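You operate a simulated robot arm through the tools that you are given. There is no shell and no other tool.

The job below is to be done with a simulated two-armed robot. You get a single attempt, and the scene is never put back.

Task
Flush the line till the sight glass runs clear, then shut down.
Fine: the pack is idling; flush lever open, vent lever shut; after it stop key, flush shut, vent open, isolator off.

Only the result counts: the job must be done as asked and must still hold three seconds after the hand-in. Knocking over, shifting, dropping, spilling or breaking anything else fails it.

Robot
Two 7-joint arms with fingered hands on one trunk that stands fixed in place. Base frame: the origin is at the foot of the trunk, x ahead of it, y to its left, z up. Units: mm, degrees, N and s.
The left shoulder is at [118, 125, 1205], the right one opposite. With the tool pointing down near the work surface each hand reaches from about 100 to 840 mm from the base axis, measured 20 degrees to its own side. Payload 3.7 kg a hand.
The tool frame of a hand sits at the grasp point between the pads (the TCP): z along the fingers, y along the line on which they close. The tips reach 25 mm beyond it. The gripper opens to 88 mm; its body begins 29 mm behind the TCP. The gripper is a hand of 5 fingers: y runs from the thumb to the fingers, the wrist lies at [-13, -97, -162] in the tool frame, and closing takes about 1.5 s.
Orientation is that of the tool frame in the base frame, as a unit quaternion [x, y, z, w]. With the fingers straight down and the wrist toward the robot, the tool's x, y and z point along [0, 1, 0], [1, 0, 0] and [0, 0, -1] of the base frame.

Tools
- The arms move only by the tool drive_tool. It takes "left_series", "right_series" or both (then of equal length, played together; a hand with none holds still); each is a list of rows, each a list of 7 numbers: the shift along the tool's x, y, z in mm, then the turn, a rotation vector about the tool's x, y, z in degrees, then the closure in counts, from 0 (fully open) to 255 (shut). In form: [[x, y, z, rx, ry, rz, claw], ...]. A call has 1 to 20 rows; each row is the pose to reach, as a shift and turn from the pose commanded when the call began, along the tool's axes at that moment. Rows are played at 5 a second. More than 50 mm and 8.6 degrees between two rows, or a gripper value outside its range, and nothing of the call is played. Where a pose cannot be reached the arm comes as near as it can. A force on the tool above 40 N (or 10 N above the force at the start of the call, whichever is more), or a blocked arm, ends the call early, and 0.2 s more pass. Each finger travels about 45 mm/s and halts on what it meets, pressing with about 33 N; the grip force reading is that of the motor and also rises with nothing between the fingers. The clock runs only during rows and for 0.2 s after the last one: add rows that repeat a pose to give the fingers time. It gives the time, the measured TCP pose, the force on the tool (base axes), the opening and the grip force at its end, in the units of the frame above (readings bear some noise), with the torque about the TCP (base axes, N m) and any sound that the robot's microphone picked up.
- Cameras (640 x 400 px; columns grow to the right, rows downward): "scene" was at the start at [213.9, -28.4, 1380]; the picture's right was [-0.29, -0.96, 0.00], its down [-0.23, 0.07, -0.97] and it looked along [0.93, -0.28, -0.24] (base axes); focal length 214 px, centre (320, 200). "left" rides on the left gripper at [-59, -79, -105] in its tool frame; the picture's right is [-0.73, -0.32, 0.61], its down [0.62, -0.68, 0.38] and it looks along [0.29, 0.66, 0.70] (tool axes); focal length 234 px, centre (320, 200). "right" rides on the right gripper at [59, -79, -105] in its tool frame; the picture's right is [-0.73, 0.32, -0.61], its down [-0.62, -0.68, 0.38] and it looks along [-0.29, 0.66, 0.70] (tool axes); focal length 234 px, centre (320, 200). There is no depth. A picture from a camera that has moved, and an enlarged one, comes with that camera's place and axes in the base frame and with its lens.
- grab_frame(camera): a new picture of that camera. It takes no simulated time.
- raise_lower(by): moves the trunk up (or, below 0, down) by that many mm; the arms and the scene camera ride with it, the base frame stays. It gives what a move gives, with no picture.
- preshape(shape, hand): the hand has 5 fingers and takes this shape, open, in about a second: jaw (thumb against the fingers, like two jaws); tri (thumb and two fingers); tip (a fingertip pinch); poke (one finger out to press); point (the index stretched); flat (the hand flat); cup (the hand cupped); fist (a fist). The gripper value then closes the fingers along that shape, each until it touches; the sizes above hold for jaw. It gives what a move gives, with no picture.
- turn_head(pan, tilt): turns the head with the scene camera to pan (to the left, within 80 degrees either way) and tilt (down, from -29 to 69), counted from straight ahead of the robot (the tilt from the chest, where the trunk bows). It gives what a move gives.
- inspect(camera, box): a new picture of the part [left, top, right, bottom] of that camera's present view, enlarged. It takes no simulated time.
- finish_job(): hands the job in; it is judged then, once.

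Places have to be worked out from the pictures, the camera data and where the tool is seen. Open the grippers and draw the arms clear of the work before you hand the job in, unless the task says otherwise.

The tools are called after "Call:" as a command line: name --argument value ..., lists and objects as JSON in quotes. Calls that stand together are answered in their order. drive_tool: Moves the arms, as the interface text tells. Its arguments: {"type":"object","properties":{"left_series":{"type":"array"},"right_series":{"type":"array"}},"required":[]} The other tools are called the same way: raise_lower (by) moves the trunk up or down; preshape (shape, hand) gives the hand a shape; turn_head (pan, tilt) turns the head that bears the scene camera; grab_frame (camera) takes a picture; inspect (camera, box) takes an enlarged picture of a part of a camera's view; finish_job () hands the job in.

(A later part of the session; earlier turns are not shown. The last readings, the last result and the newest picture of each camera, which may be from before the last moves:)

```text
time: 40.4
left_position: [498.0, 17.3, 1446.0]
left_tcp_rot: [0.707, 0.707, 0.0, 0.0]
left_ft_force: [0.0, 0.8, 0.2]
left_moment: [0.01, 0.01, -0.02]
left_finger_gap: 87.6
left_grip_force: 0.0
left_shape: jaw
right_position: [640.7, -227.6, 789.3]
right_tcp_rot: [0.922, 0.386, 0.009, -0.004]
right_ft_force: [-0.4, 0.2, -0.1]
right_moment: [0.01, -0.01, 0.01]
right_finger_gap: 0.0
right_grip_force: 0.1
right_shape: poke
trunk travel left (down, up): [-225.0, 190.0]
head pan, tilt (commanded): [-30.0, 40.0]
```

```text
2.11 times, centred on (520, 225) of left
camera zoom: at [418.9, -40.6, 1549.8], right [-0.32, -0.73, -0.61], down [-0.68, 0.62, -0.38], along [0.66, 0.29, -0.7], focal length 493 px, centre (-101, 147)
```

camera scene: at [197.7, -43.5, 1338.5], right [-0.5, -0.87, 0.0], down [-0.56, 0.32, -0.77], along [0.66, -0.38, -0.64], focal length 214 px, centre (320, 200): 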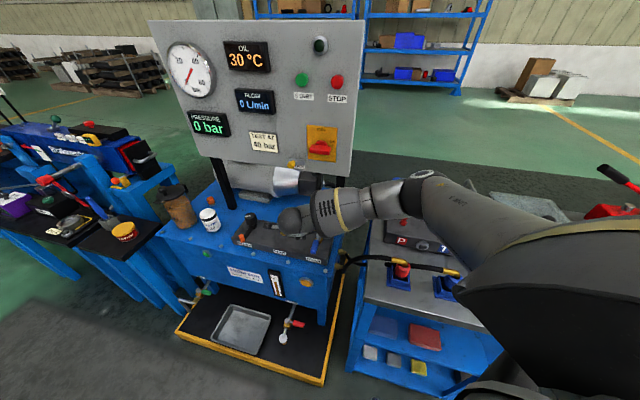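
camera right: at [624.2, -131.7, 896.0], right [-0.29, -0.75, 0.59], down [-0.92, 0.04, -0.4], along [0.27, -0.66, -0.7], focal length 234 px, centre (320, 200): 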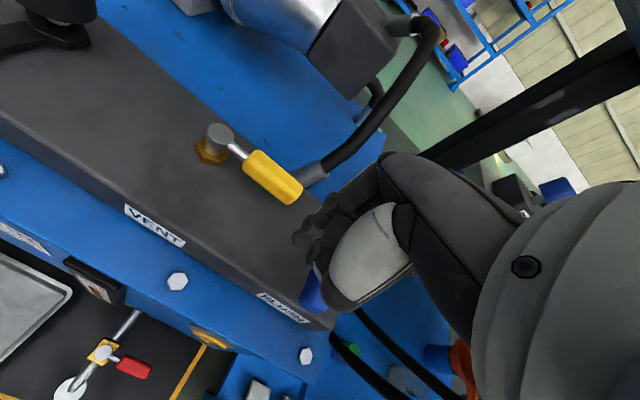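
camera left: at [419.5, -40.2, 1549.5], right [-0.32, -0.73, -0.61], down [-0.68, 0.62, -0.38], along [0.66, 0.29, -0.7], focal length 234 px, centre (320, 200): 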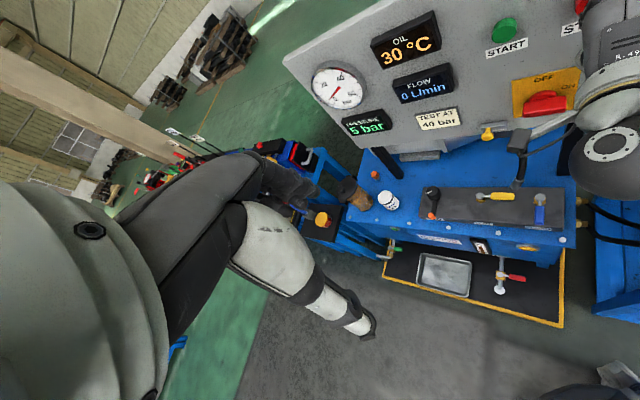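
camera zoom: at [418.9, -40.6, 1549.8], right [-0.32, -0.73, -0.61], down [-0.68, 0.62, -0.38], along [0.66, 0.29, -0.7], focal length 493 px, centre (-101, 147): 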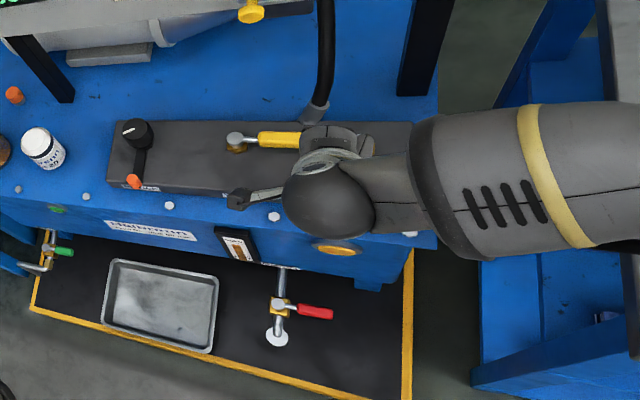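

The fingertip is left of the blue FLUSH lever and clear of the yellow one. I lower 58 mm to working height.

Call:
drive_tool --right_series '[[0, 0, 15, 0, 0, 0, 0], [0, 0, 30, 0, 0, 0, 0], [0, 0, 45, 0, 0, 0, 0], [0, 0, 58, 0, 0, 0, 0], [0, 0, 58, 0, 0, 0, 0]]'

Call:
grab_frame --camera "right"

Call:
inspect --camera "scene" --box '[230, 180, 370, 280]'

```text
time: 41.6
left_position: [497.9, 17.8, 1446.1]
left_tcp_rot: [0.707, 0.708, 0.0, 0.0]
left_ft_force: [-0.7, 0.0, -0.6]
left_moment: [0.02, 0.01, 0.01]
left_finger_gap: 87.7
left_grip_force: 0.1
left_shape: jaw
right_position: [640.8, -225.7, 731.7]
right_tcp_rot: [0.923, 0.386, 0.008, -0.005]
right_ft_force: [0.2, -0.2, 0.0]
right_moment: [-0.01, 0.01, 0.0]
right_finger_gap: 0.1
right_grip_force: 0.1
right_shape: poke
trunk travel left (down, up): [-225.0, 190.0]
head pan, tilt (commanded): [-30.0, 40.0]
```

```text
taken
camera right: at [624.2, -130.2, 838.2], right [-0.29, -0.75, 0.59], down [-0.92, 0.04, -0.39], along [0.27, -0.66, -0.7], focal length 234 px, centre (320, 200)
```

right: 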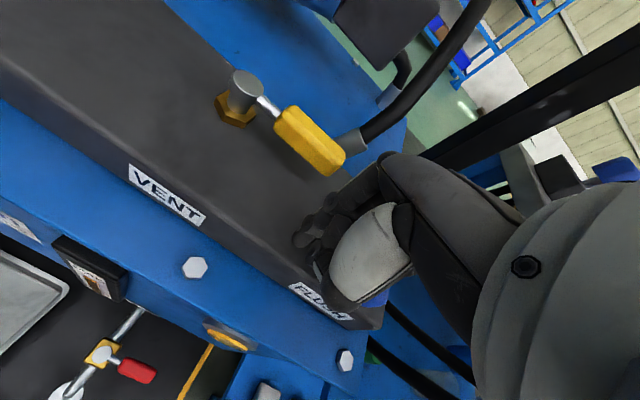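

```text
4.00 times, centred on (300, 230) of scene
camera zoom: at [198.1, -43.6, 1338.4], right [-0.5, -0.87, 0.0], down [-0.56, 0.32, -0.77], along [0.66, -0.38, -0.64], focal length 858 px, centre (400, 80)
```

zoom: 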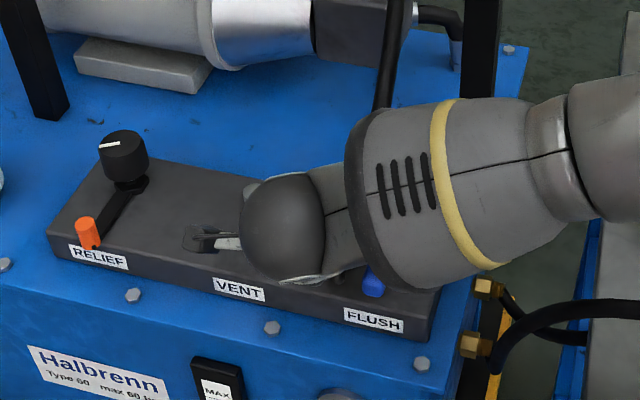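

Height is 731 with no contact. I sweep the fingertip round the FLUSH pivot the other way to shut it (lever back to pointing right).

Call:
drive_tool --right_series '[[-14.2, -2.2, 0, 0, 0, 0, 0], [-24.6, -3.9, 0, 0, 0, 0, 0], [-34.7, -5, -0.5, 0, 0, 0, 0], [-44.7, -4.7, -0.8, 0, 0, 0, 0], [-54.6, -4, -1, 0, 0, 0, 0], [-64.3, -1.9, -1.2, 0, 0, 0, 0], [-73.6, 1.4, -1.4, 0, 0, 0, 0], [-82.3, 6.1, -1.6, 0, 0, 0, 0], [-89.7, 12.7, -1.7, 0, 0, 0, 0], [-96.7, 19.5, -1.8, 0, 0, 0, 0], [-102.7, 27.2, -1.9, 0, 0, 0, 0], [-107.6, 35.6, -2, 0, 0, 0, 0], [-109.6, 40.1, -2, 0, 0, 0, 0], [-110.9, 43.5, -2, 0, 0, 0, 0], [-111.6, 45.8, -2, 0, 0, 0, 0]]'

Call:
grab_frame --camera "right"

Call:
inspect --camera "left" --box '[400, 130, 640, 320]'

Call:
inspect --camera "scene" --box '[230, 180, 370, 280]'

```text
time: 44.8
left_position: [493.0, 23.4, 1447.1]
left_tcp_rot: [0.708, 0.707, 0.0, 0.002]
left_ft_force: [-0.6, 0.0, 0.7]
left_moment: [-0.01, -0.02, 0.01]
left_finger_gap: 87.6
left_grip_force: 0.1
left_shape: jaw
right_position: [594.5, -329.5, 736.3]
right_tcp_rot: [0.921, 0.39, 0.012, -0.005]
right_ft_force: [-11.9, 28.8, 23.0]
right_moment: [-0.39, -0.13, 0.02]
right_finger_gap: 0.0
right_grip_force: 0.1
right_shape: poke
trunk travel left (down, up): [-225.0, 190.0]
head pan, tilt (commanded): [-30.0, 40.0]
```

```text
taken
camera right: at [576.4, -235.3, 843.1], right [-0.29, -0.76, 0.59], down [-0.92, 0.04, -0.4], along [0.28, -0.65, -0.7], focal length 234 px, centre (320, 200)
```

right: 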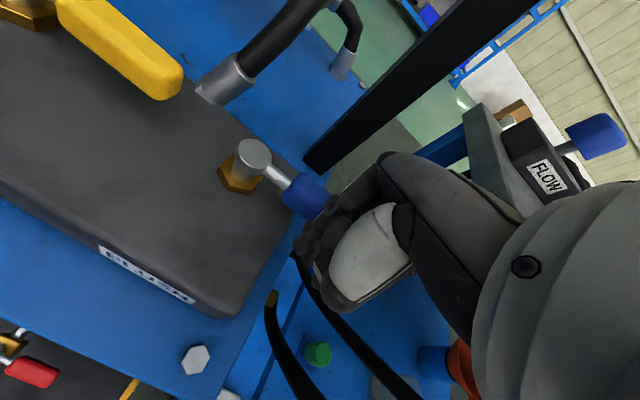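

```text
2.11 times, centred on (520, 225) of left
camera zoom: at [415.2, -35.9, 1551.2], right [-0.32, -0.73, -0.61], down [-0.68, 0.62, -0.39], along [0.66, 0.29, -0.69], focal length 493 px, centre (-101, 147)
```

zoom: 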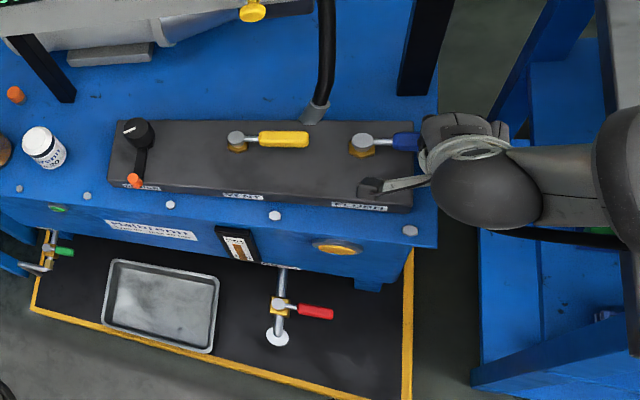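

```text
4.00 times, centred on (300, 230) of scene
camera zoom: at [194.6, -39.5, 1339.3], right [-0.5, -0.87, 0.0], down [-0.55, 0.32, -0.77], along [0.67, -0.39, -0.64], focal length 858 px, centre (400, 80)
```

zoom: 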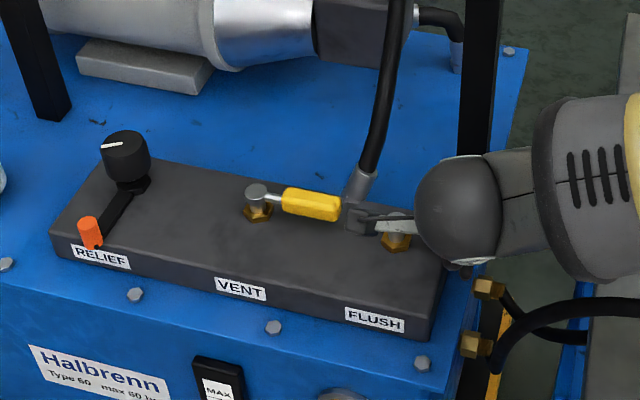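

FLUSH is back against its shut stop, pointing right. I back the finger off and lift, then confirm the lever stays put.

Call:
drive_tool --right_series '[[0, -15, 0, 0, 0, 0, 0], [0, -35, 0, 0, 0, 0, 0], [0, -35, -30, 0, 0, 0, 0], [0, -35, -60, 0, 0, 0, 0], [0, -60, -90, 0, 0, 0, 0], [0, -90, -120, 0, 0, 0, 0], [0, -110, -150, 0, 0, 0, 0], [0, -110, -150, 0, 0, 0, 0]]'

Call:
grab_frame --camera "right"

Call:
inspect --camera "left" --box '[400, 130, 640, 320]'

Call:
grab_frame --camera "scene"

```text
time: 46.6
left_position: [497.1, 19.4, 1445.2]
left_tcp_rot: [0.707, 0.707, 0.0, 0.001]
left_ft_force: [0.1, 0.3, -0.2]
left_moment: [0.0, 0.01, 0.0]
left_finger_gap: 87.5
left_grip_force: 0.1
left_shape: jaw
right_position: [513.6, -264.0, 883.0]
right_tcp_rot: [0.923, 0.385, 0.009, -0.004]
right_ft_force: [-1.1, 0.6, -0.1]
right_moment: [0.03, 0.03, 0.0]
right_finger_gap: 0.0
right_grip_force: 0.1
right_shape: poke
trunk travel left (down, up): [-225.0, 190.0]
head pan, tilt (commanded): [-30.0, 40.0]
```

```text
taken
camera right: at [497.4, -167.6, 989.3], right [-0.29, -0.75, 0.59], down [-0.92, 0.04, -0.39], along [0.27, -0.66, -0.7], focal length 234 px, centre (320, 200)
```

right: 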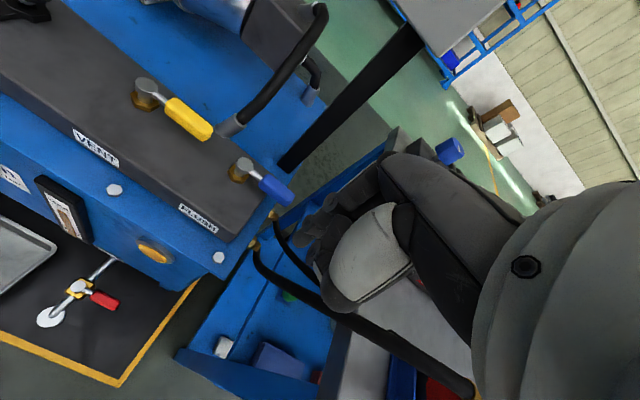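

```text
2.11 times, centred on (520, 225) of left
camera zoom: at [420.0, -40.8, 1549.2], right [-0.32, -0.73, -0.61], down [-0.68, 0.62, -0.38], along [0.66, 0.29, -0.7], focal length 493 px, centre (-101, 147)
```

zoom: 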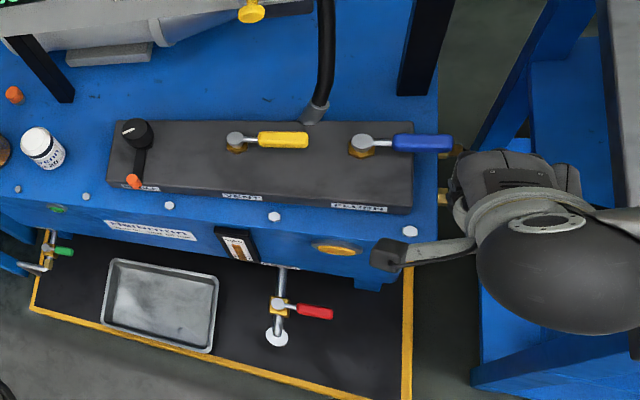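

```text
taken
camera scene: at [198.5, -43.7, 1338.3], right [-0.5, -0.87, 0.0], down [-0.56, 0.32, -0.77], along [0.66, -0.38, -0.64], focal length 214 px, centre (320, 200)
```

scene: 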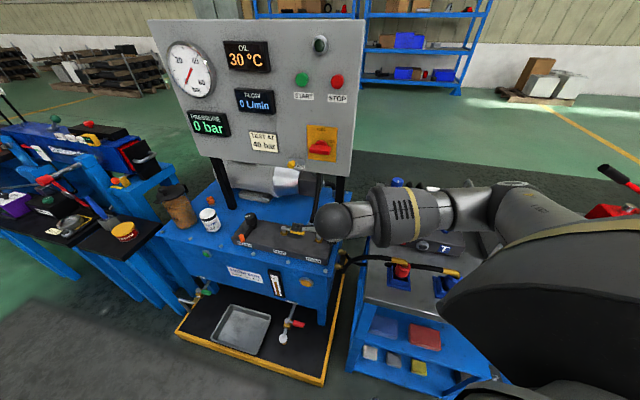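

FLUSH stayed shut. Opening VENT means getting a finger behind the yellow handle near the hose fitting, so I switch to the point shape with the hand tilted 20°, which makes the index hang nearly vertical, and I measure where its tip is.

Call:
preshape --hand "right" --shape "point"

Call:
drive_tool --right_series '[[0, 0, -10, 7, 0, 0, 0], [0, 0, -20, 14, 0, 0, 0], [0, 0, -20, 20, 0, 0, 0], [0, 0, -20, 20, 0, 0, 0]]'

Call:
grab_frame --camera "right"

Call:
inspect --camera "left" --box '[460, 130, 640, 280]'

Call:
inspect --camera "scene" --box '[260, 130, 440, 280]'

```text
time: 47.5
left_position: [497.4, 18.5, 1445.3]
left_tcp_rot: [0.707, 0.707, 0.0, 0.0]
left_ft_force: [-0.7, 0.4, -0.5]
left_moment: [-0.03, -0.02, -0.03]
left_finger_gap: 87.5
left_grip_force: 0.1
left_shape: jaw
right_position: [515.0, -264.4, 882.6]
right_tcp_rot: [0.923, 0.385, 0.009, -0.004]
right_ft_force: [-0.4, -0.6, -0.7]
right_moment: [-0.02, 0.0, 0.0]
right_finger_gap: 0.0
right_grip_force: 0.0
right_shape: point
trunk travel left (down, up): [-225.0, 190.0]
head pan, tilt (commanded): [-30.0, 40.0]
```

```text
time: 48.5
left_position: [497.7, 17.5, 1445.4]
left_tcp_rot: [0.707, 0.707, 0.0, 0.0]
left_ft_force: [0.3, 0.0, -0.3]
left_moment: [0.0, 0.02, -0.02]
left_finger_gap: 87.9
left_grip_force: 0.0
left_shape: jaw
right_position: [513.3, -262.7, 903.3]
right_tcp_rot: [0.907, 0.382, -0.059, -0.165]
right_ft_force: [-0.1, 0.1, 0.2]
right_moment: [-0.01, 0.01, 0.02]
right_finger_gap: 0.4
right_grip_force: 0.1
right_shape: point
trunk travel left (down, up): [-225.0, 190.0]
head pan, tilt (commanded): [-30.0, 40.0]
```

```text
taken
camera right: at [526.6, -196.3, 1029.8], right [-0.15, -0.88, 0.44], down [-0.99, 0.1, -0.14], along [0.08, -0.46, -0.89], focal length 234 px, centre (320, 200)
```

right: 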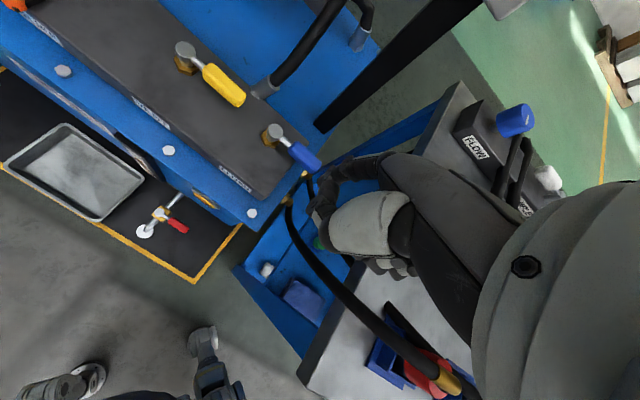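

```text
2.67 times, centred on (550, 205) of left
camera zoom: at [419.5, -40.6, 1549.5], right [-0.32, -0.73, -0.61], down [-0.68, 0.62, -0.38], along [0.66, 0.29, -0.7], focal length 624 px, centre (-293, 187)
```

zoom: 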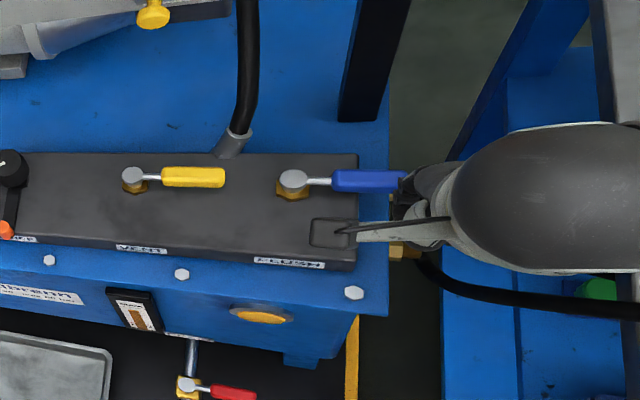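

```text
2.67 times, centred on (350, 205) of scene
camera zoom: at [198.1, -43.5, 1338.4], right [-0.5, -0.87, 0.0], down [-0.56, 0.32, -0.77], along [0.66, -0.38, -0.64], focal length 572 px, centre (240, 187)
```

zoom: 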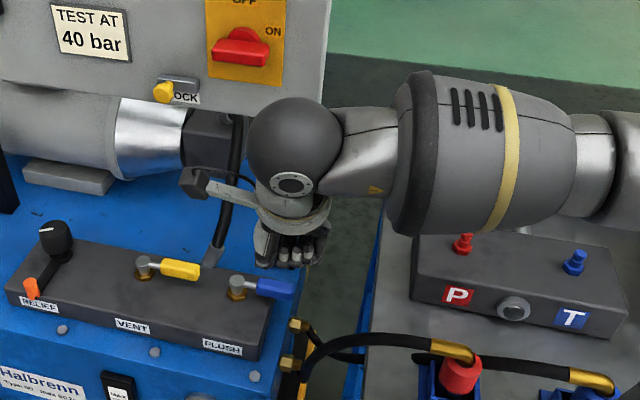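

The hand is in point shape with the index computed to hang nearly vertical, its tip about (49,-33,-46) mm from the TCP. The hose leans away to the rear, so only its low fitting matters; I move to a hover with the index tip above a spot just behind the yellow handle.

Call:
drive_tool --right_series '[[34.9, 14.1, 9.7, 0, 0, 0, 0], [69.8, 28.2, 19.5, 0, 0, 0, 0], [104.7, 42.2, 29.2, 0, 0, 0, 0], [139.6, 56.3, 38.9, 0, 0, 0, 0], [143.5, 92.3, 41.7, 0, 0, 0, 0], [147.4, 128.3, 44.5, 0, 0, 0, 0], [147.4, 128.3, 44.5, 0, 0, 0, 0]]'

Call:
grab_frame --camera "right"

Call:
inspect --camera "left" --box '[440, 130, 620, 260]'

Call:
inspect --camera "scene" --box '[230, 150, 380, 280]'

```text
time: 50.1
left_position: [497.9, 17.9, 1445.0]
left_tcp_rot: [0.707, 0.707, 0.0, 0.0]
left_ft_force: [-0.2, 0.1, -0.6]
left_moment: [-0.02, 0.02, -0.01]
left_finger_gap: 87.9
left_grip_force: 0.0
left_shape: jaw
right_position: [694.9, -232.2, 820.9]
right_tcp_rot: [0.908, 0.381, -0.058, -0.164]
right_ft_force: [0.0, -0.6, 0.6]
right_moment: [0.01, 0.0, 0.01]
right_finger_gap: 0.0
right_grip_force: 0.0
right_shape: point
trunk travel left (down, up): [-225.0, 190.0]
head pan, tilt (commanded): [-30.0, 40.0]
```

```text
taken
camera right: at [707.2, -164.4, 947.3], right [-0.15, -0.88, 0.44], down [-0.99, 0.1, -0.14], along [0.08, -0.46, -0.88], focal length 234 px, centre (320, 200)
```

right: 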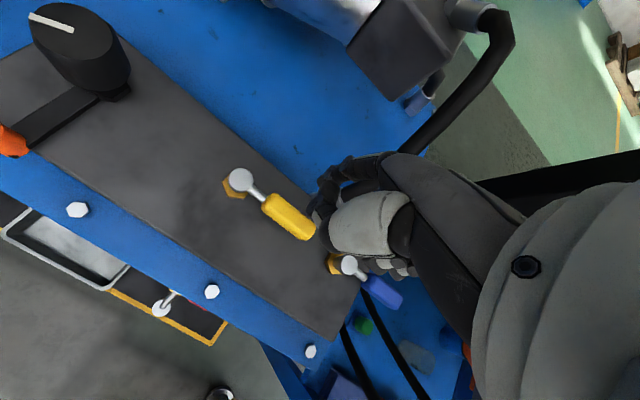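

```text
3.08 times, centred on (530, 195) of left
camera zoom: at [419.0, -40.8, 1549.7], right [-0.32, -0.73, -0.61], down [-0.68, 0.62, -0.38], along [0.66, 0.29, -0.7], focal length 720 px, centre (-326, 215)
```

zoom: 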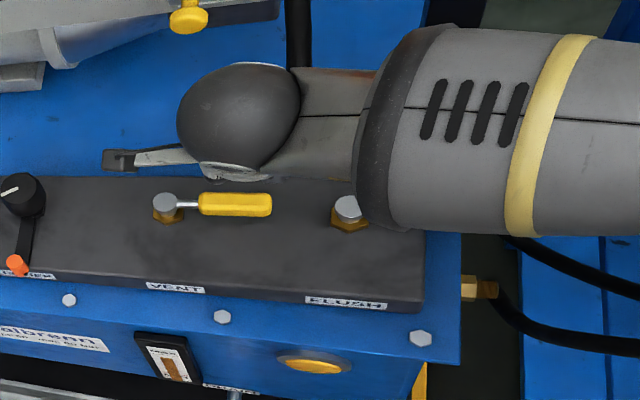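

```text
3.08 times, centred on (305, 215) of scene
camera zoom: at [197.8, -43.7, 1338.5], right [-0.5, -0.87, 0.0], down [-0.56, 0.32, -0.77], along [0.66, -0.38, -0.64], focal length 660 px, centre (366, 154)
```

zoom: 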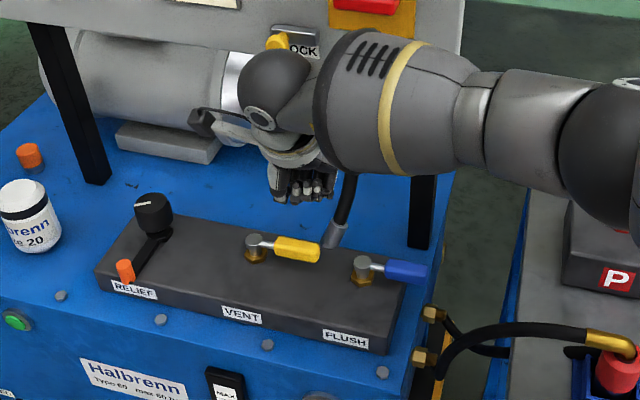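

I zoom on the wrist camera view to identify the index tip relative to the yellow handle.

Call:
inspect --camera "right" --box '[220, 130, 420, 300]'

Call:
inspect --camera "scene" --box '[270, 185, 340, 245]'

```text
2.35 times, centred on (320, 215) of right
camera zoom: at [707.2, -164.4, 947.3], right [-0.15, -0.88, 0.44], down [-0.99, 0.1, -0.14], along [0.08, -0.46, -0.88], focal length 551 px, centre (320, 165)
```

zoom: 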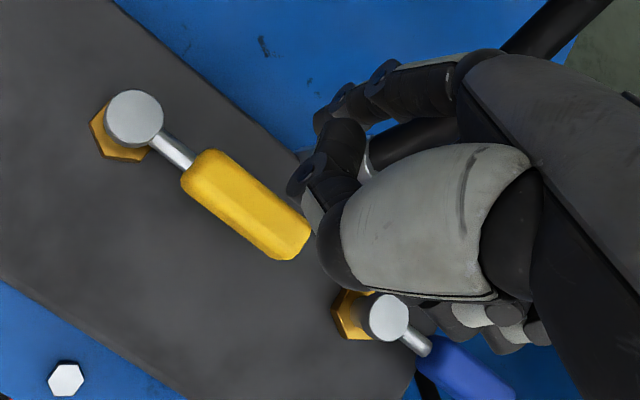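

```text
6.67 times, centred on (305, 215) of scene
camera zoom: at [197.8, -43.7, 1338.5], right [-0.5, -0.87, 0.0], down [-0.56, 0.32, -0.77], along [0.66, -0.38, -0.64], focal length 1430 px, centre (420, 100)
```

zoom: 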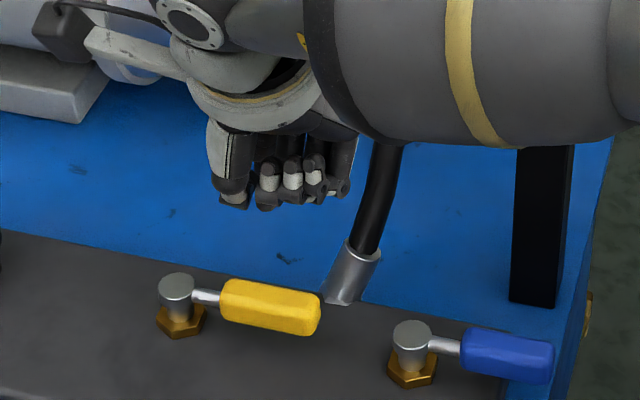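

The index tip shows up where predicted, about 55 mm along the handle and roughly 30 mm behind its axis, with the hose fitting clear. I lower 64 mm in small steps.

Call:
drive_tool --right_series '[[-0.3, 5.5, 15, 0, 0, 0, 0], [-0.6, 11, 30, 0, 0, 0, 0], [-0.9, 16.5, 45, 0, 0, 0, 0], [-1.2, 22, 60, 0, 0, 0, 0], [-1.2, 22, 60, 0, 0, 0, 0]]'

Call:
inspect --camera "right" --box '[220, 130, 420, 300]'

Call:
inspect --camera "scene" --box '[260, 185, 350, 255]'

Call:
inspect --camera "left" --box '[440, 130, 620, 260]'

```text
time: 51.3
left_position: [497.4, 18.5, 1446.3]
left_tcp_rot: [0.707, 0.707, 0.0, 0.001]
left_ft_force: [0.2, 0.0, 0.6]
left_moment: [-0.04, 0.01, -0.01]
left_finger_gap: 87.9
left_grip_force: 0.2
left_shape: jaw
right_position: [694.8, -233.2, 756.1]
right_tcp_rot: [0.908, 0.381, -0.059, -0.165]
right_ft_force: [0.5, 0.7, 0.4]
right_moment: [0.02, -0.04, -0.02]
right_finger_gap: 0.1
right_grip_force: 0.0
right_shape: point
trunk travel left (down, up): [-225.0, 190.0]
head pan, tilt (commanded): [-30.0, 40.0]
```

```text
2.35 times, centred on (320, 215) of right
camera zoom: at [706.8, -164.2, 882.7], right [-0.15, -0.88, 0.45], down [-0.99, 0.1, -0.14], along [0.08, -0.46, -0.88], focal length 551 px, centre (320, 165)
```

zoom: 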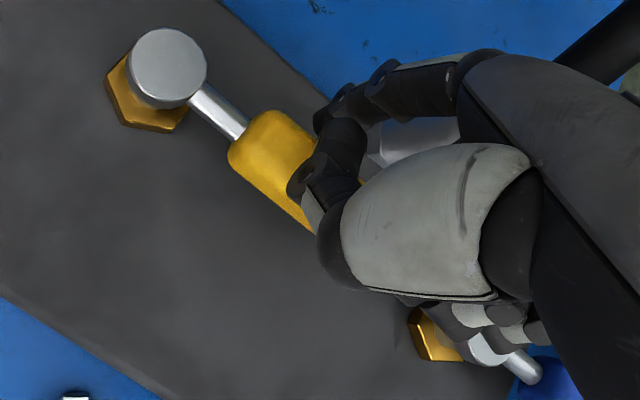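

```text
5.71 times, centred on (305, 220) of scene
camera zoom: at [198.0, -43.6, 1338.4], right [-0.5, -0.87, 0.0], down [-0.56, 0.32, -0.77], along [0.66, -0.38, -0.64], focal length 1226 px, centre (406, 86)
```

zoom: 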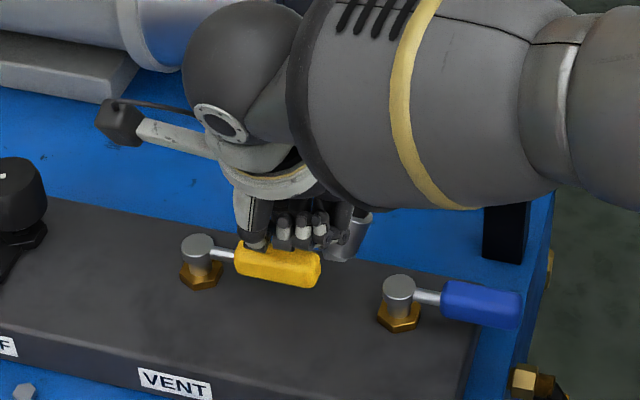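

```text
3.08 times, centred on (530, 195) of left
camera zoom: at [419.3, -40.6, 1549.6], right [-0.32, -0.73, -0.61], down [-0.68, 0.62, -0.38], along [0.66, 0.29, -0.7], focal length 720 px, centre (-326, 215)
```

zoom: 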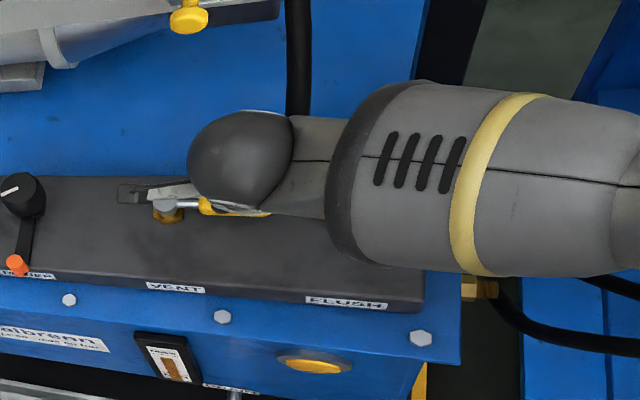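

The index is behind the handle with zero force. I sweep it round the VENT pivot to bring the yellow lever back to front-pointing (open).

Call:
drive_tool --right_series '[[-3.2, -9, 3.2, 0, 0, 0, 0], [-5.6, -16.8, 6, 0, 0, 0, 0], [-6.9, -24.8, 9, 0, 0, 0, 0], [-6.9, -32.9, 11.9, 0, 0, 0, 0], [-5.8, -40.9, 14.9, 0, 0, 0, 0], [-3.6, -48.7, 17.8, 0, 0, 0, 0], [-0.1, -56.1, 20.6, 0, 0, 0, 0], [4.3, -63, 23.2, 0, 0, 0, 0], [9.8, -69.2, 25.6, 0, 0, 0, 0], [16.2, -74.7, 27.8, 0, 0, 0, 0], [23.3, -79.2, 29.6, 0, 0, 0, 0], [29.1, -81.9, 30.7, 0, 0, 0, 0], [35, -84.1, 31.6, 0, 0, 0, 0], [38.2, -85, 32, 0, 0, 0, 0], [40.3, -85.5, 32.2, 0, 0, 0, 0]]'

Call:
grab_frame --camera "right"

Call:
inspect --camera "left" --box '[440, 130, 620, 260]'

Call:
inspect --camera "scene" --box '[230, 150, 380, 280]'

```text
time: 54.5
left_position: [496.7, 18.1, 1447.3]
left_tcp_rot: [0.707, 0.707, 0.0, 0.0]
left_ft_force: [-0.2, 0.4, 0.2]
left_moment: [-0.01, 0.0, -0.01]
left_finger_gap: 87.8
left_grip_force: 0.1
left_shape: jaw
right_position: [658.1, -139.9, 754.8]
right_tcp_rot: [0.908, 0.38, -0.059, -0.164]
right_ft_force: [-2.5, -4.3, 0.8]
right_moment: [-0.12, 0.02, -0.27]
right_finger_gap: 80.5
right_grip_force: 0.0
right_shape: point
trunk travel left (down, up): [-225.0, 190.0]
head pan, tilt (commanded): [-30.0, 40.0]
```

```text
taken
camera right: at [669.6, -71.8, 881.5], right [-0.15, -0.88, 0.45], down [-0.99, 0.1, -0.14], along [0.08, -0.46, -0.88], focal length 234 px, centre (320, 200)
```

right: 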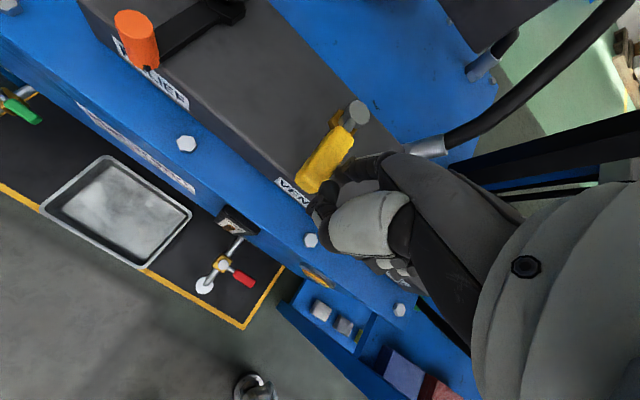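

```text
3.08 times, centred on (530, 195) of left
camera zoom: at [419.2, -41.1, 1549.5], right [-0.32, -0.73, -0.61], down [-0.68, 0.62, -0.38], along [0.66, 0.29, -0.7], focal length 720 px, centre (-326, 215)
```

zoom: 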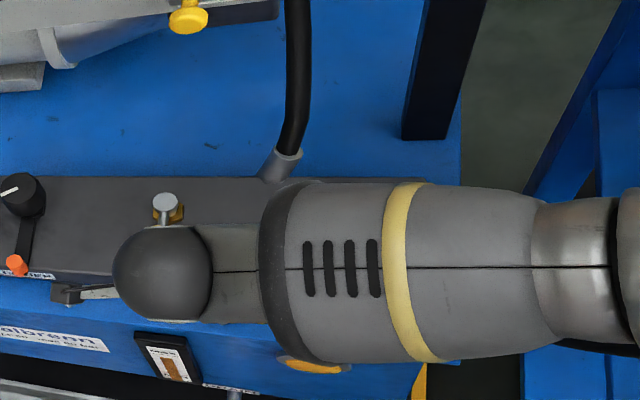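

```text
3.08 times, centred on (305, 215) of scene
camera zoom: at [197.9, -44.0, 1338.4], right [-0.5, -0.87, 0.0], down [-0.56, 0.32, -0.77], along [0.66, -0.38, -0.64], focal length 660 px, centre (366, 154)
```

zoom: 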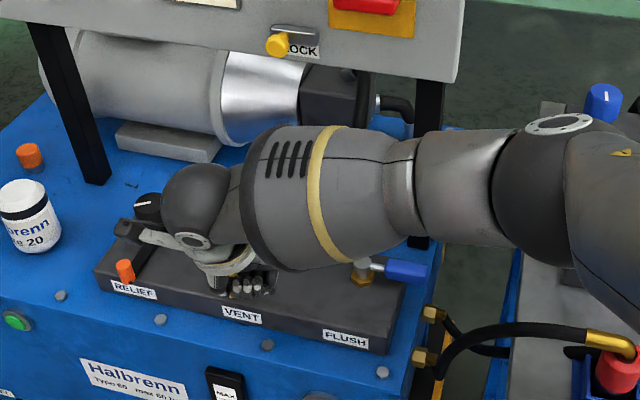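

The yellow lever is nearly front-pointing but the force is only 5 N and the finger has flexed, so it may be short of its stop. I push 12 mm further sideways to seat it.

Call:
drive_tool --right_series '[[4, 0, 0, 0, 0, 0, 0], [8, 0, 0, 0, 0, 0, 0], [12, 0.5, -0.2, 0, 0, 0, 0], [12, 0.5, -0.2, 0, 0, 0, 0]]'

Call:
inspect --camera "right" --box '[240, 60, 440, 230]'

```text
time: 55.5
left_position: [495.6, 16.1, 1445.2]
left_tcp_rot: [0.707, 0.707, 0.001, 0.0]
left_ft_force: [0.3, -0.2, -0.1]
left_moment: [0.01, 0.01, -0.01]
left_finger_gap: 87.7
left_grip_force: 0.0
left_shape: jaw
right_position: [665.5, -133.9, 755.1]
right_tcp_rot: [0.909, 0.379, -0.059, -0.162]
right_ft_force: [-15.3, -13.8, 1.7]
right_moment: [-0.25, 0.17, -0.97]
right_finger_gap: 80.4
right_grip_force: 0.0
right_shape: point
trunk travel left (down, up): [-225.0, 190.0]
head pan, tilt (commanded): [-30.0, 40.0]
```

```text
2.35 times, centred on (340, 145) of right
camera zoom: at [677.8, -65.3, 881.8], right [-0.15, -0.88, 0.45], down [-0.99, 0.1, -0.14], along [0.07, -0.46, -0.88], focal length 551 px, centre (273, 329)
```

zoom: 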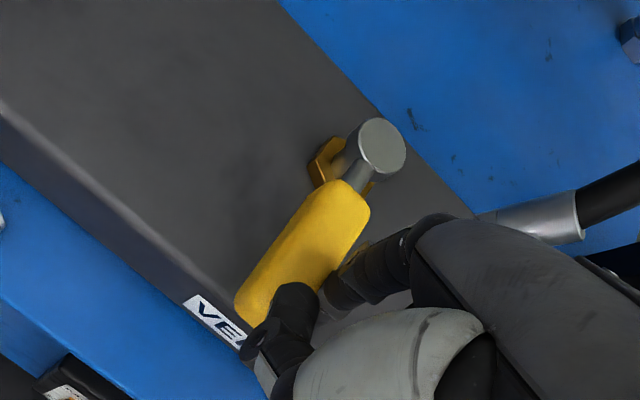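

The reaction rose to about 20 N, so VENT is against its open stop. I back the finger away, lift clear and check both levers.

Call:
drive_tool --right_series '[[-12, 0, 0, 0, 0, 0, 0], [-28, 0, 0, 0, 0, 0, 0], [-28, -8, -22, 0, 0, 0, 0], [-28, -18, -50, 0, 0, 0, 0], [-28, -40, -85, 0, 0, 0, 0], [-28, -65, -120, 0, 0, 0, 0], [-28, -90, -155, 0, 0, 0, 0], [-28, -90, -155, 0, 0, 0, 0]]'

Call:
grab_frame --camera "right"

Call:
inspect --camera "left" --box '[440, 130, 620, 260]'

Call:
grab_frame --camera "scene"

```text
time: 57.3
left_position: [497.5, 18.5, 1445.0]
left_tcp_rot: [0.707, 0.707, 0.001, 0.0]
left_ft_force: [-0.1, -0.1, 0.0]
left_moment: [0.02, -0.02, 0.03]
left_finger_gap: 87.6
left_grip_force: 0.1
left_shape: jaw
right_position: [621.6, -131.0, 930.9]
right_tcp_rot: [0.908, 0.381, -0.058, -0.164]
right_ft_force: [-0.1, 0.1, 0.6]
right_moment: [0.02, -0.03, 0.01]
right_finger_gap: 0.1
right_grip_force: 0.1
right_shape: point
trunk travel left (down, up): [-225.0, 190.0]
head pan, tilt (commanded): [-30.0, 40.0]
```

```text
taken
camera right: at [633.8, -63.6, 1057.5], right [-0.15, -0.88, 0.45], down [-0.99, 0.1, -0.14], along [0.08, -0.46, -0.88], focal length 234 px, centre (320, 200)
```

right: 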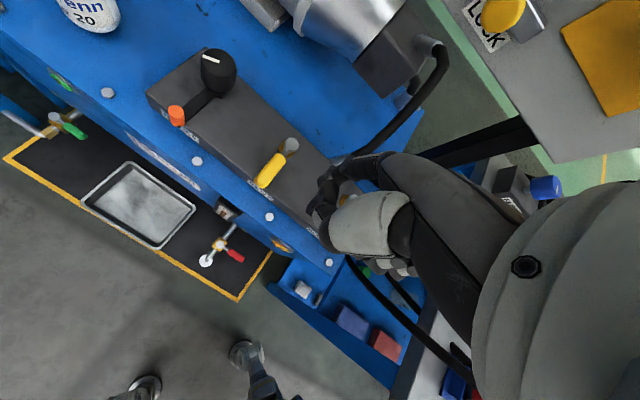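

```text
3.08 times, centred on (530, 195) of left
camera zoom: at [420.3, -40.8, 1549.1], right [-0.32, -0.73, -0.61], down [-0.68, 0.62, -0.38], along [0.66, 0.29, -0.7], focal length 720 px, centre (-326, 215)
```

zoom: 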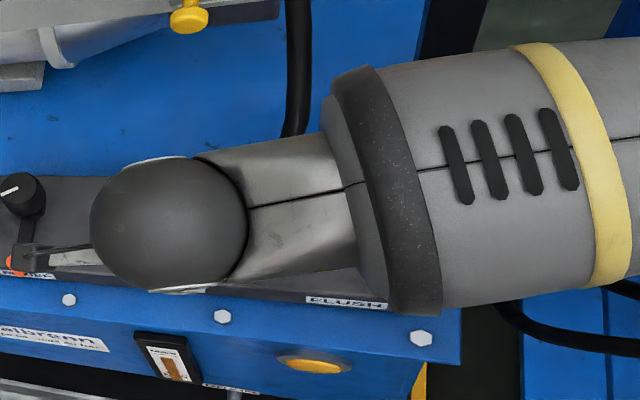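

```text
taken
camera scene: at [198.8, -43.7, 1338.2], right [-0.5, -0.87, 0.0], down [-0.56, 0.32, -0.77], along [0.66, -0.38, -0.64], focal length 214 px, centre (320, 200)
```

scene: 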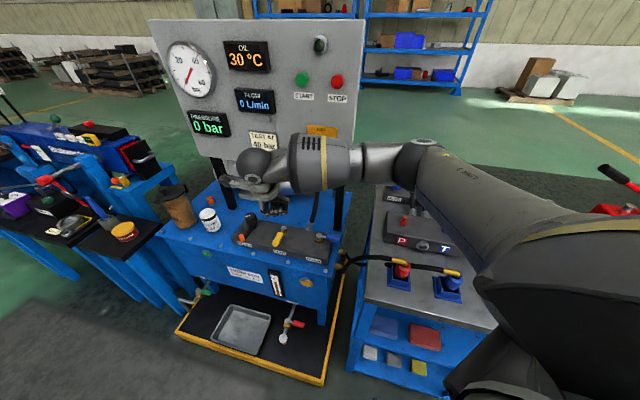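

VENT now points front again as at the start. Next is the isolator, so I zoom on it from the left and scene cameras to work out the handle geometry.

Call:
inspect --camera "left" --box '[480, 50, 620, 150]'

Call:
inspect --camera "scene" --box '[270, 100, 370, 180]'

Call:
inspect --camera "right" --box '[440, 0, 640, 160]'

```text
4.00 times, centred on (550, 100) of left
camera zoom: at [420.3, -40.8, 1549.1], right [-0.32, -0.73, -0.61], down [-0.68, 0.62, -0.38], along [0.66, 0.29, -0.7], focal length 937 px, centre (-600, 600)
```

zoom: 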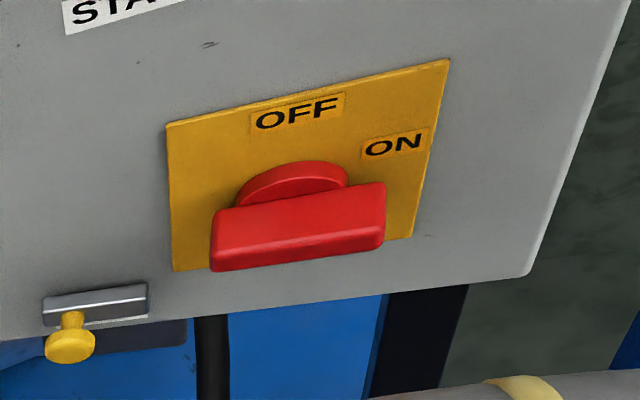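

```text
5.00 times, centred on (320, 140) of scene
camera zoom: at [198.8, -43.7, 1338.2], right [-0.5, -0.87, 0.0], down [-0.56, 0.32, -0.77], along [0.66, -0.38, -0.64], focal length 1072 px, centre (320, 500)
```

zoom: 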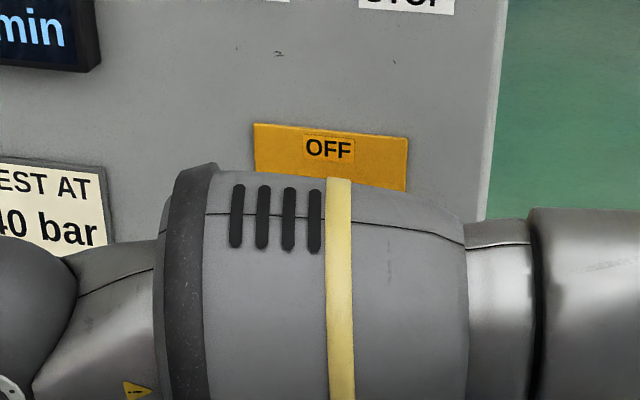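

```text
2.50 times, centred on (540, 80) of right
camera zoom: at [633.8, -63.6, 1057.5], right [-0.15, -0.88, 0.45], down [-0.99, 0.1, -0.14], along [0.08, -0.46, -0.88], focal length 585 px, centre (-230, 500)
```

zoom: 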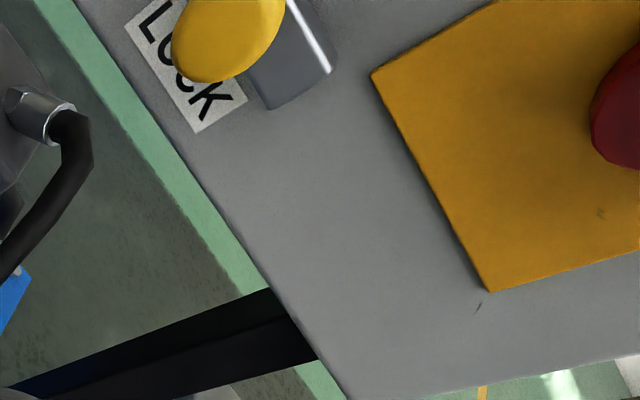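

Call:
inspect --camera "left" --box '[520, 80, 590, 124]'

Call:
turn_head --pan -40 --tilt 25

Call:
grab_frame --camera "scene"

Call:
inspect --camera "scene" --box '[240, 170, 320, 250]'

```text
9.09 times, centred on (555, 102) of left
camera zoom: at [420.3, -40.8, 1549.1], right [-0.32, -0.73, -0.61], down [-0.68, 0.62, -0.38], along [0.66, 0.29, -0.7], focal length 2129 px, centre (-1816, 1091)
```

zoom: 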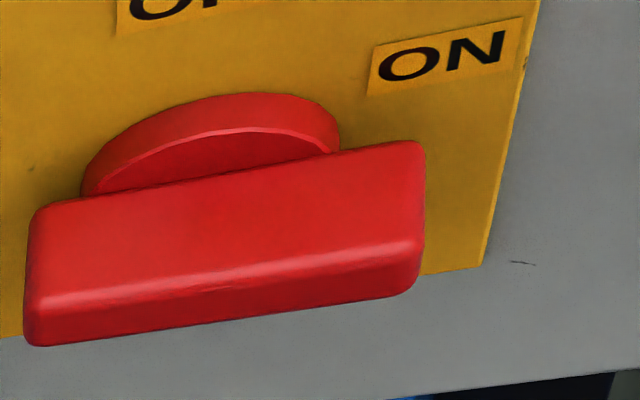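

```text
time: 58.1
left_position: [497.9, 18.5, 1446.4]
left_tcp_rot: [0.707, 0.707, 0.0, -0.001]
left_ft_force: [-0.3, 0.1, 0.0]
left_moment: [-0.01, -0.01, 0.0]
left_finger_gap: 87.8
left_grip_force: 0.0
left_shape: jaw
right_position: [621.9, -130.8, 931.8]
right_tcp_rot: [0.908, 0.381, -0.058, -0.163]
right_ft_force: [-0.3, 0.8, -0.1]
right_moment: [0.01, 0.02, -0.03]
right_finger_gap: 0.1
right_grip_force: 0.1
right_shape: point
trunk travel left (down, up): [-225.0, 190.0]
head pan, tilt (commanded): [-40.0, 25.0]
```

```text
taken
camera scene: at [195.2, -60.2, 1361.6], right [-0.64, -0.77, 0.0], down [-0.32, 0.27, -0.91], along [0.69, -0.58, -0.42], focal length 214 px, centre (320, 200)
```

scene: 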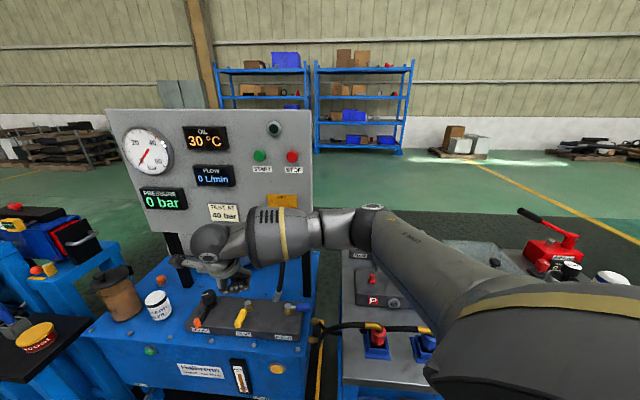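

```text
5.00 times, centred on (280, 210) of scene
camera zoom: at [195.2, -60.2, 1361.6], right [-0.64, -0.77, 0.0], down [-0.32, 0.27, -0.91], along [0.69, -0.58, -0.42], focal length 1072 px, centre (520, 150)
```

zoom: 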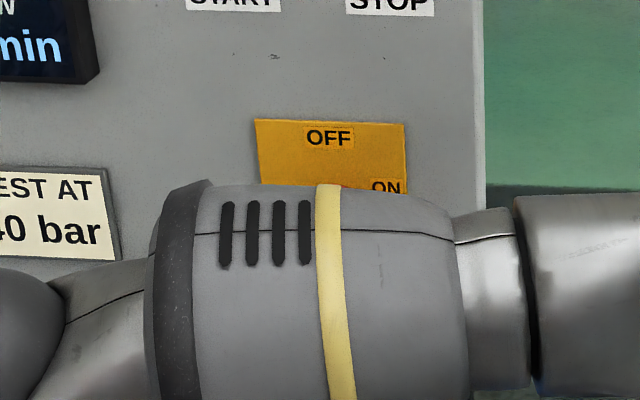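

The bar handle measures about 59 mm long, 14 mm thick and 25 mm deep (centre about (696,-332,1045), ON horizontal), so OFF needs a quarter turn counter-clockwise. I return to the poke shape and move to a hover in front of it with the hand at the STOP-press tilt.

Call:
preshape --hand "right" --shape "poke"

Call:
drive_tool --right_series '[[-5.3, 0, -22, -7.6, 0, 0, 0], [-10.6, 0, -44, -15.2, 0, 0, 0], [-15.8, 4, -66, -22.8, 0, 0, 0], [-21.1, 8, -88, -30.4, 0, 0, 0], [-26.4, 14, -108, -38, 0, 0, 0], [-31.7, 22, -126, -45.6, 0, 0, 0], [-37, 30, -142, -53.2, 0, 0, 0], [-42.2, 39, -157, -60.8, 0, 0, 0], [-47.5, 48, -171, -68.4, 0, 0, 0], [-52.8, 56.3, -184.4, -76, 0, 0, 0], [-52.8, 56.3, -184.4, -76, 0, 0, 0]]'

Call:
grab_frame --camera "right"

Call:
grab_frame --camera "scene"

Call:
inspect --camera "left" --box '[440, 40, 640, 180]'

```text
time: 59.0
left_position: [498.0, 18.3, 1445.8]
left_tcp_rot: [0.707, 0.708, 0.0, 0.0]
left_ft_force: [0.3, 0.0, 0.7]
left_moment: [0.02, 0.0, 0.02]
left_finger_gap: 87.6
left_grip_force: 0.1
left_shape: jaw
right_position: [620.5, -130.7, 929.6]
right_tcp_rot: [0.908, 0.381, -0.059, -0.164]
right_ft_force: [-1.0, -0.1, 0.4]
right_moment: [0.01, -0.03, 0.0]
right_finger_gap: 0.0
right_grip_force: 0.1
right_shape: poke
trunk travel left (down, up): [-225.0, 190.0]
head pan, tilt (commanded): [-40.0, 25.0]
```

```text
time: 61.4
left_position: [497.5, 17.8, 1446.4]
left_tcp_rot: [0.707, 0.707, 0.0, 0.0]
left_ft_force: [1.0, -0.5, -0.5]
left_moment: [-0.05, -0.01, -0.01]
left_finger_gap: 87.4
left_grip_force: 0.0
left_shape: jaw
right_position: [665.5, -252.4, 1084.0]
right_tcp_rot: [0.816, 0.336, 0.19, 0.43]
right_ft_force: [-1.1, 0.5, 0.9]
right_moment: [-0.01, -0.04, -0.01]
right_finger_gap: 0.0
right_grip_force: 0.0
right_shape: poke
trunk travel left (down, up): [-225.0, 190.0]
head pan, tilt (commanded): [-40.0, 25.0]
```

```text
taken
camera right: at [613.2, -118.0, 1078.6], right [-0.75, -0.3, 0.59], down [-0.47, -0.39, -0.79], along [0.47, -0.87, 0.15], focal length 234 px, centre (320, 200)
```

right: 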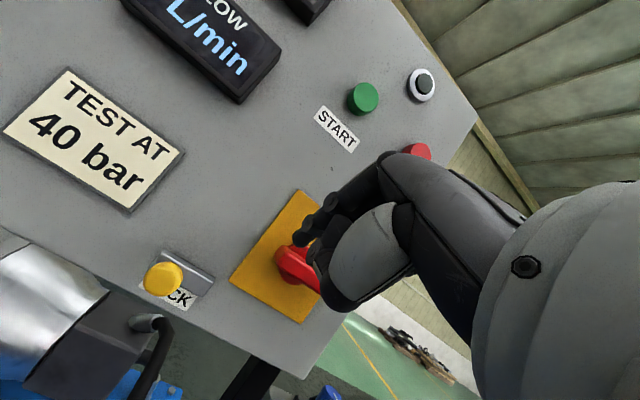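

```text
taken
camera scene: at [195.2, -60.4, 1361.6], right [-0.64, -0.77, 0.0], down [-0.32, 0.27, -0.91], along [0.69, -0.58, -0.42], focal length 214 px, centre (320, 200)
```

scene: 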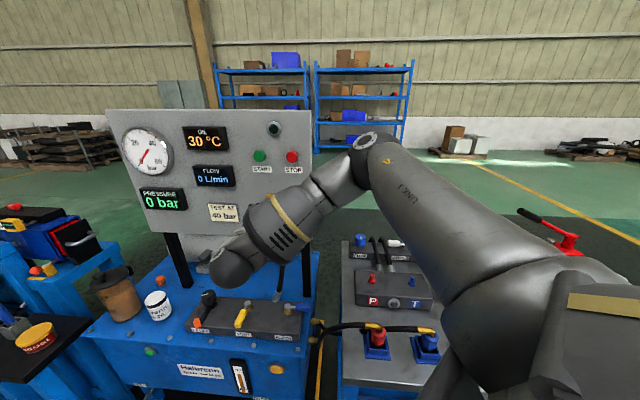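

```text
2.86 times, centred on (540, 110) of left
camera zoom: at [419.7, -40.8, 1549.4], right [-0.32, -0.73, -0.61], down [-0.68, 0.62, -0.38], along [0.66, 0.29, -0.7], focal length 669 px, centre (-309, 457)
```

zoom: 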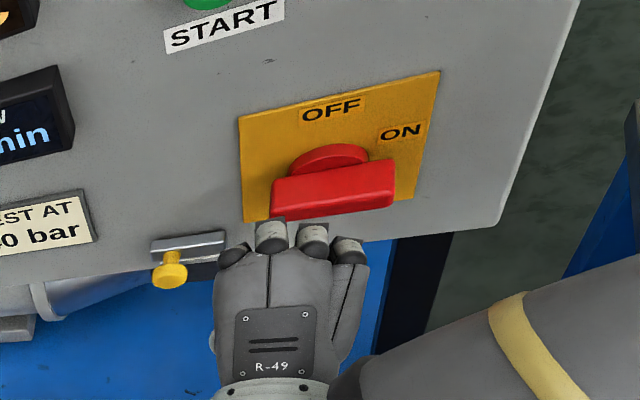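

The hover pose is reached cleanly. I zoom on the wrist camera to see the fingertips relative to the red bar.

Call:
inspect --camera "right" --box '[220, 150, 420, 330]'

Call:
inspect --camera "scene" --box '[190, 170, 330, 320]'

```text
2.22 times, centred on (320, 240) of right
camera zoom: at [613.2, -118.0, 1078.6], right [-0.75, -0.3, 0.59], down [-0.47, -0.39, -0.79], along [0.47, -0.87, 0.15], focal length 520 px, centre (320, 111)
```

zoom: 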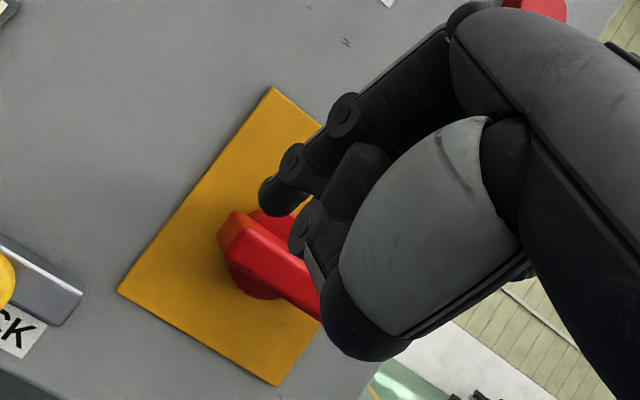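

```text
2.67 times, centred on (260, 245) of scene
camera zoom: at [195.2, -60.4, 1361.6], right [-0.64, -0.77, 0.0], down [-0.32, 0.27, -0.91], along [0.69, -0.58, -0.42], focal length 572 px, centre (480, 80)
```

zoom: 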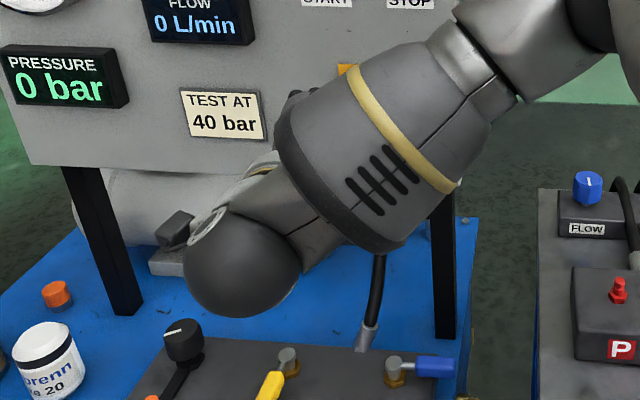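

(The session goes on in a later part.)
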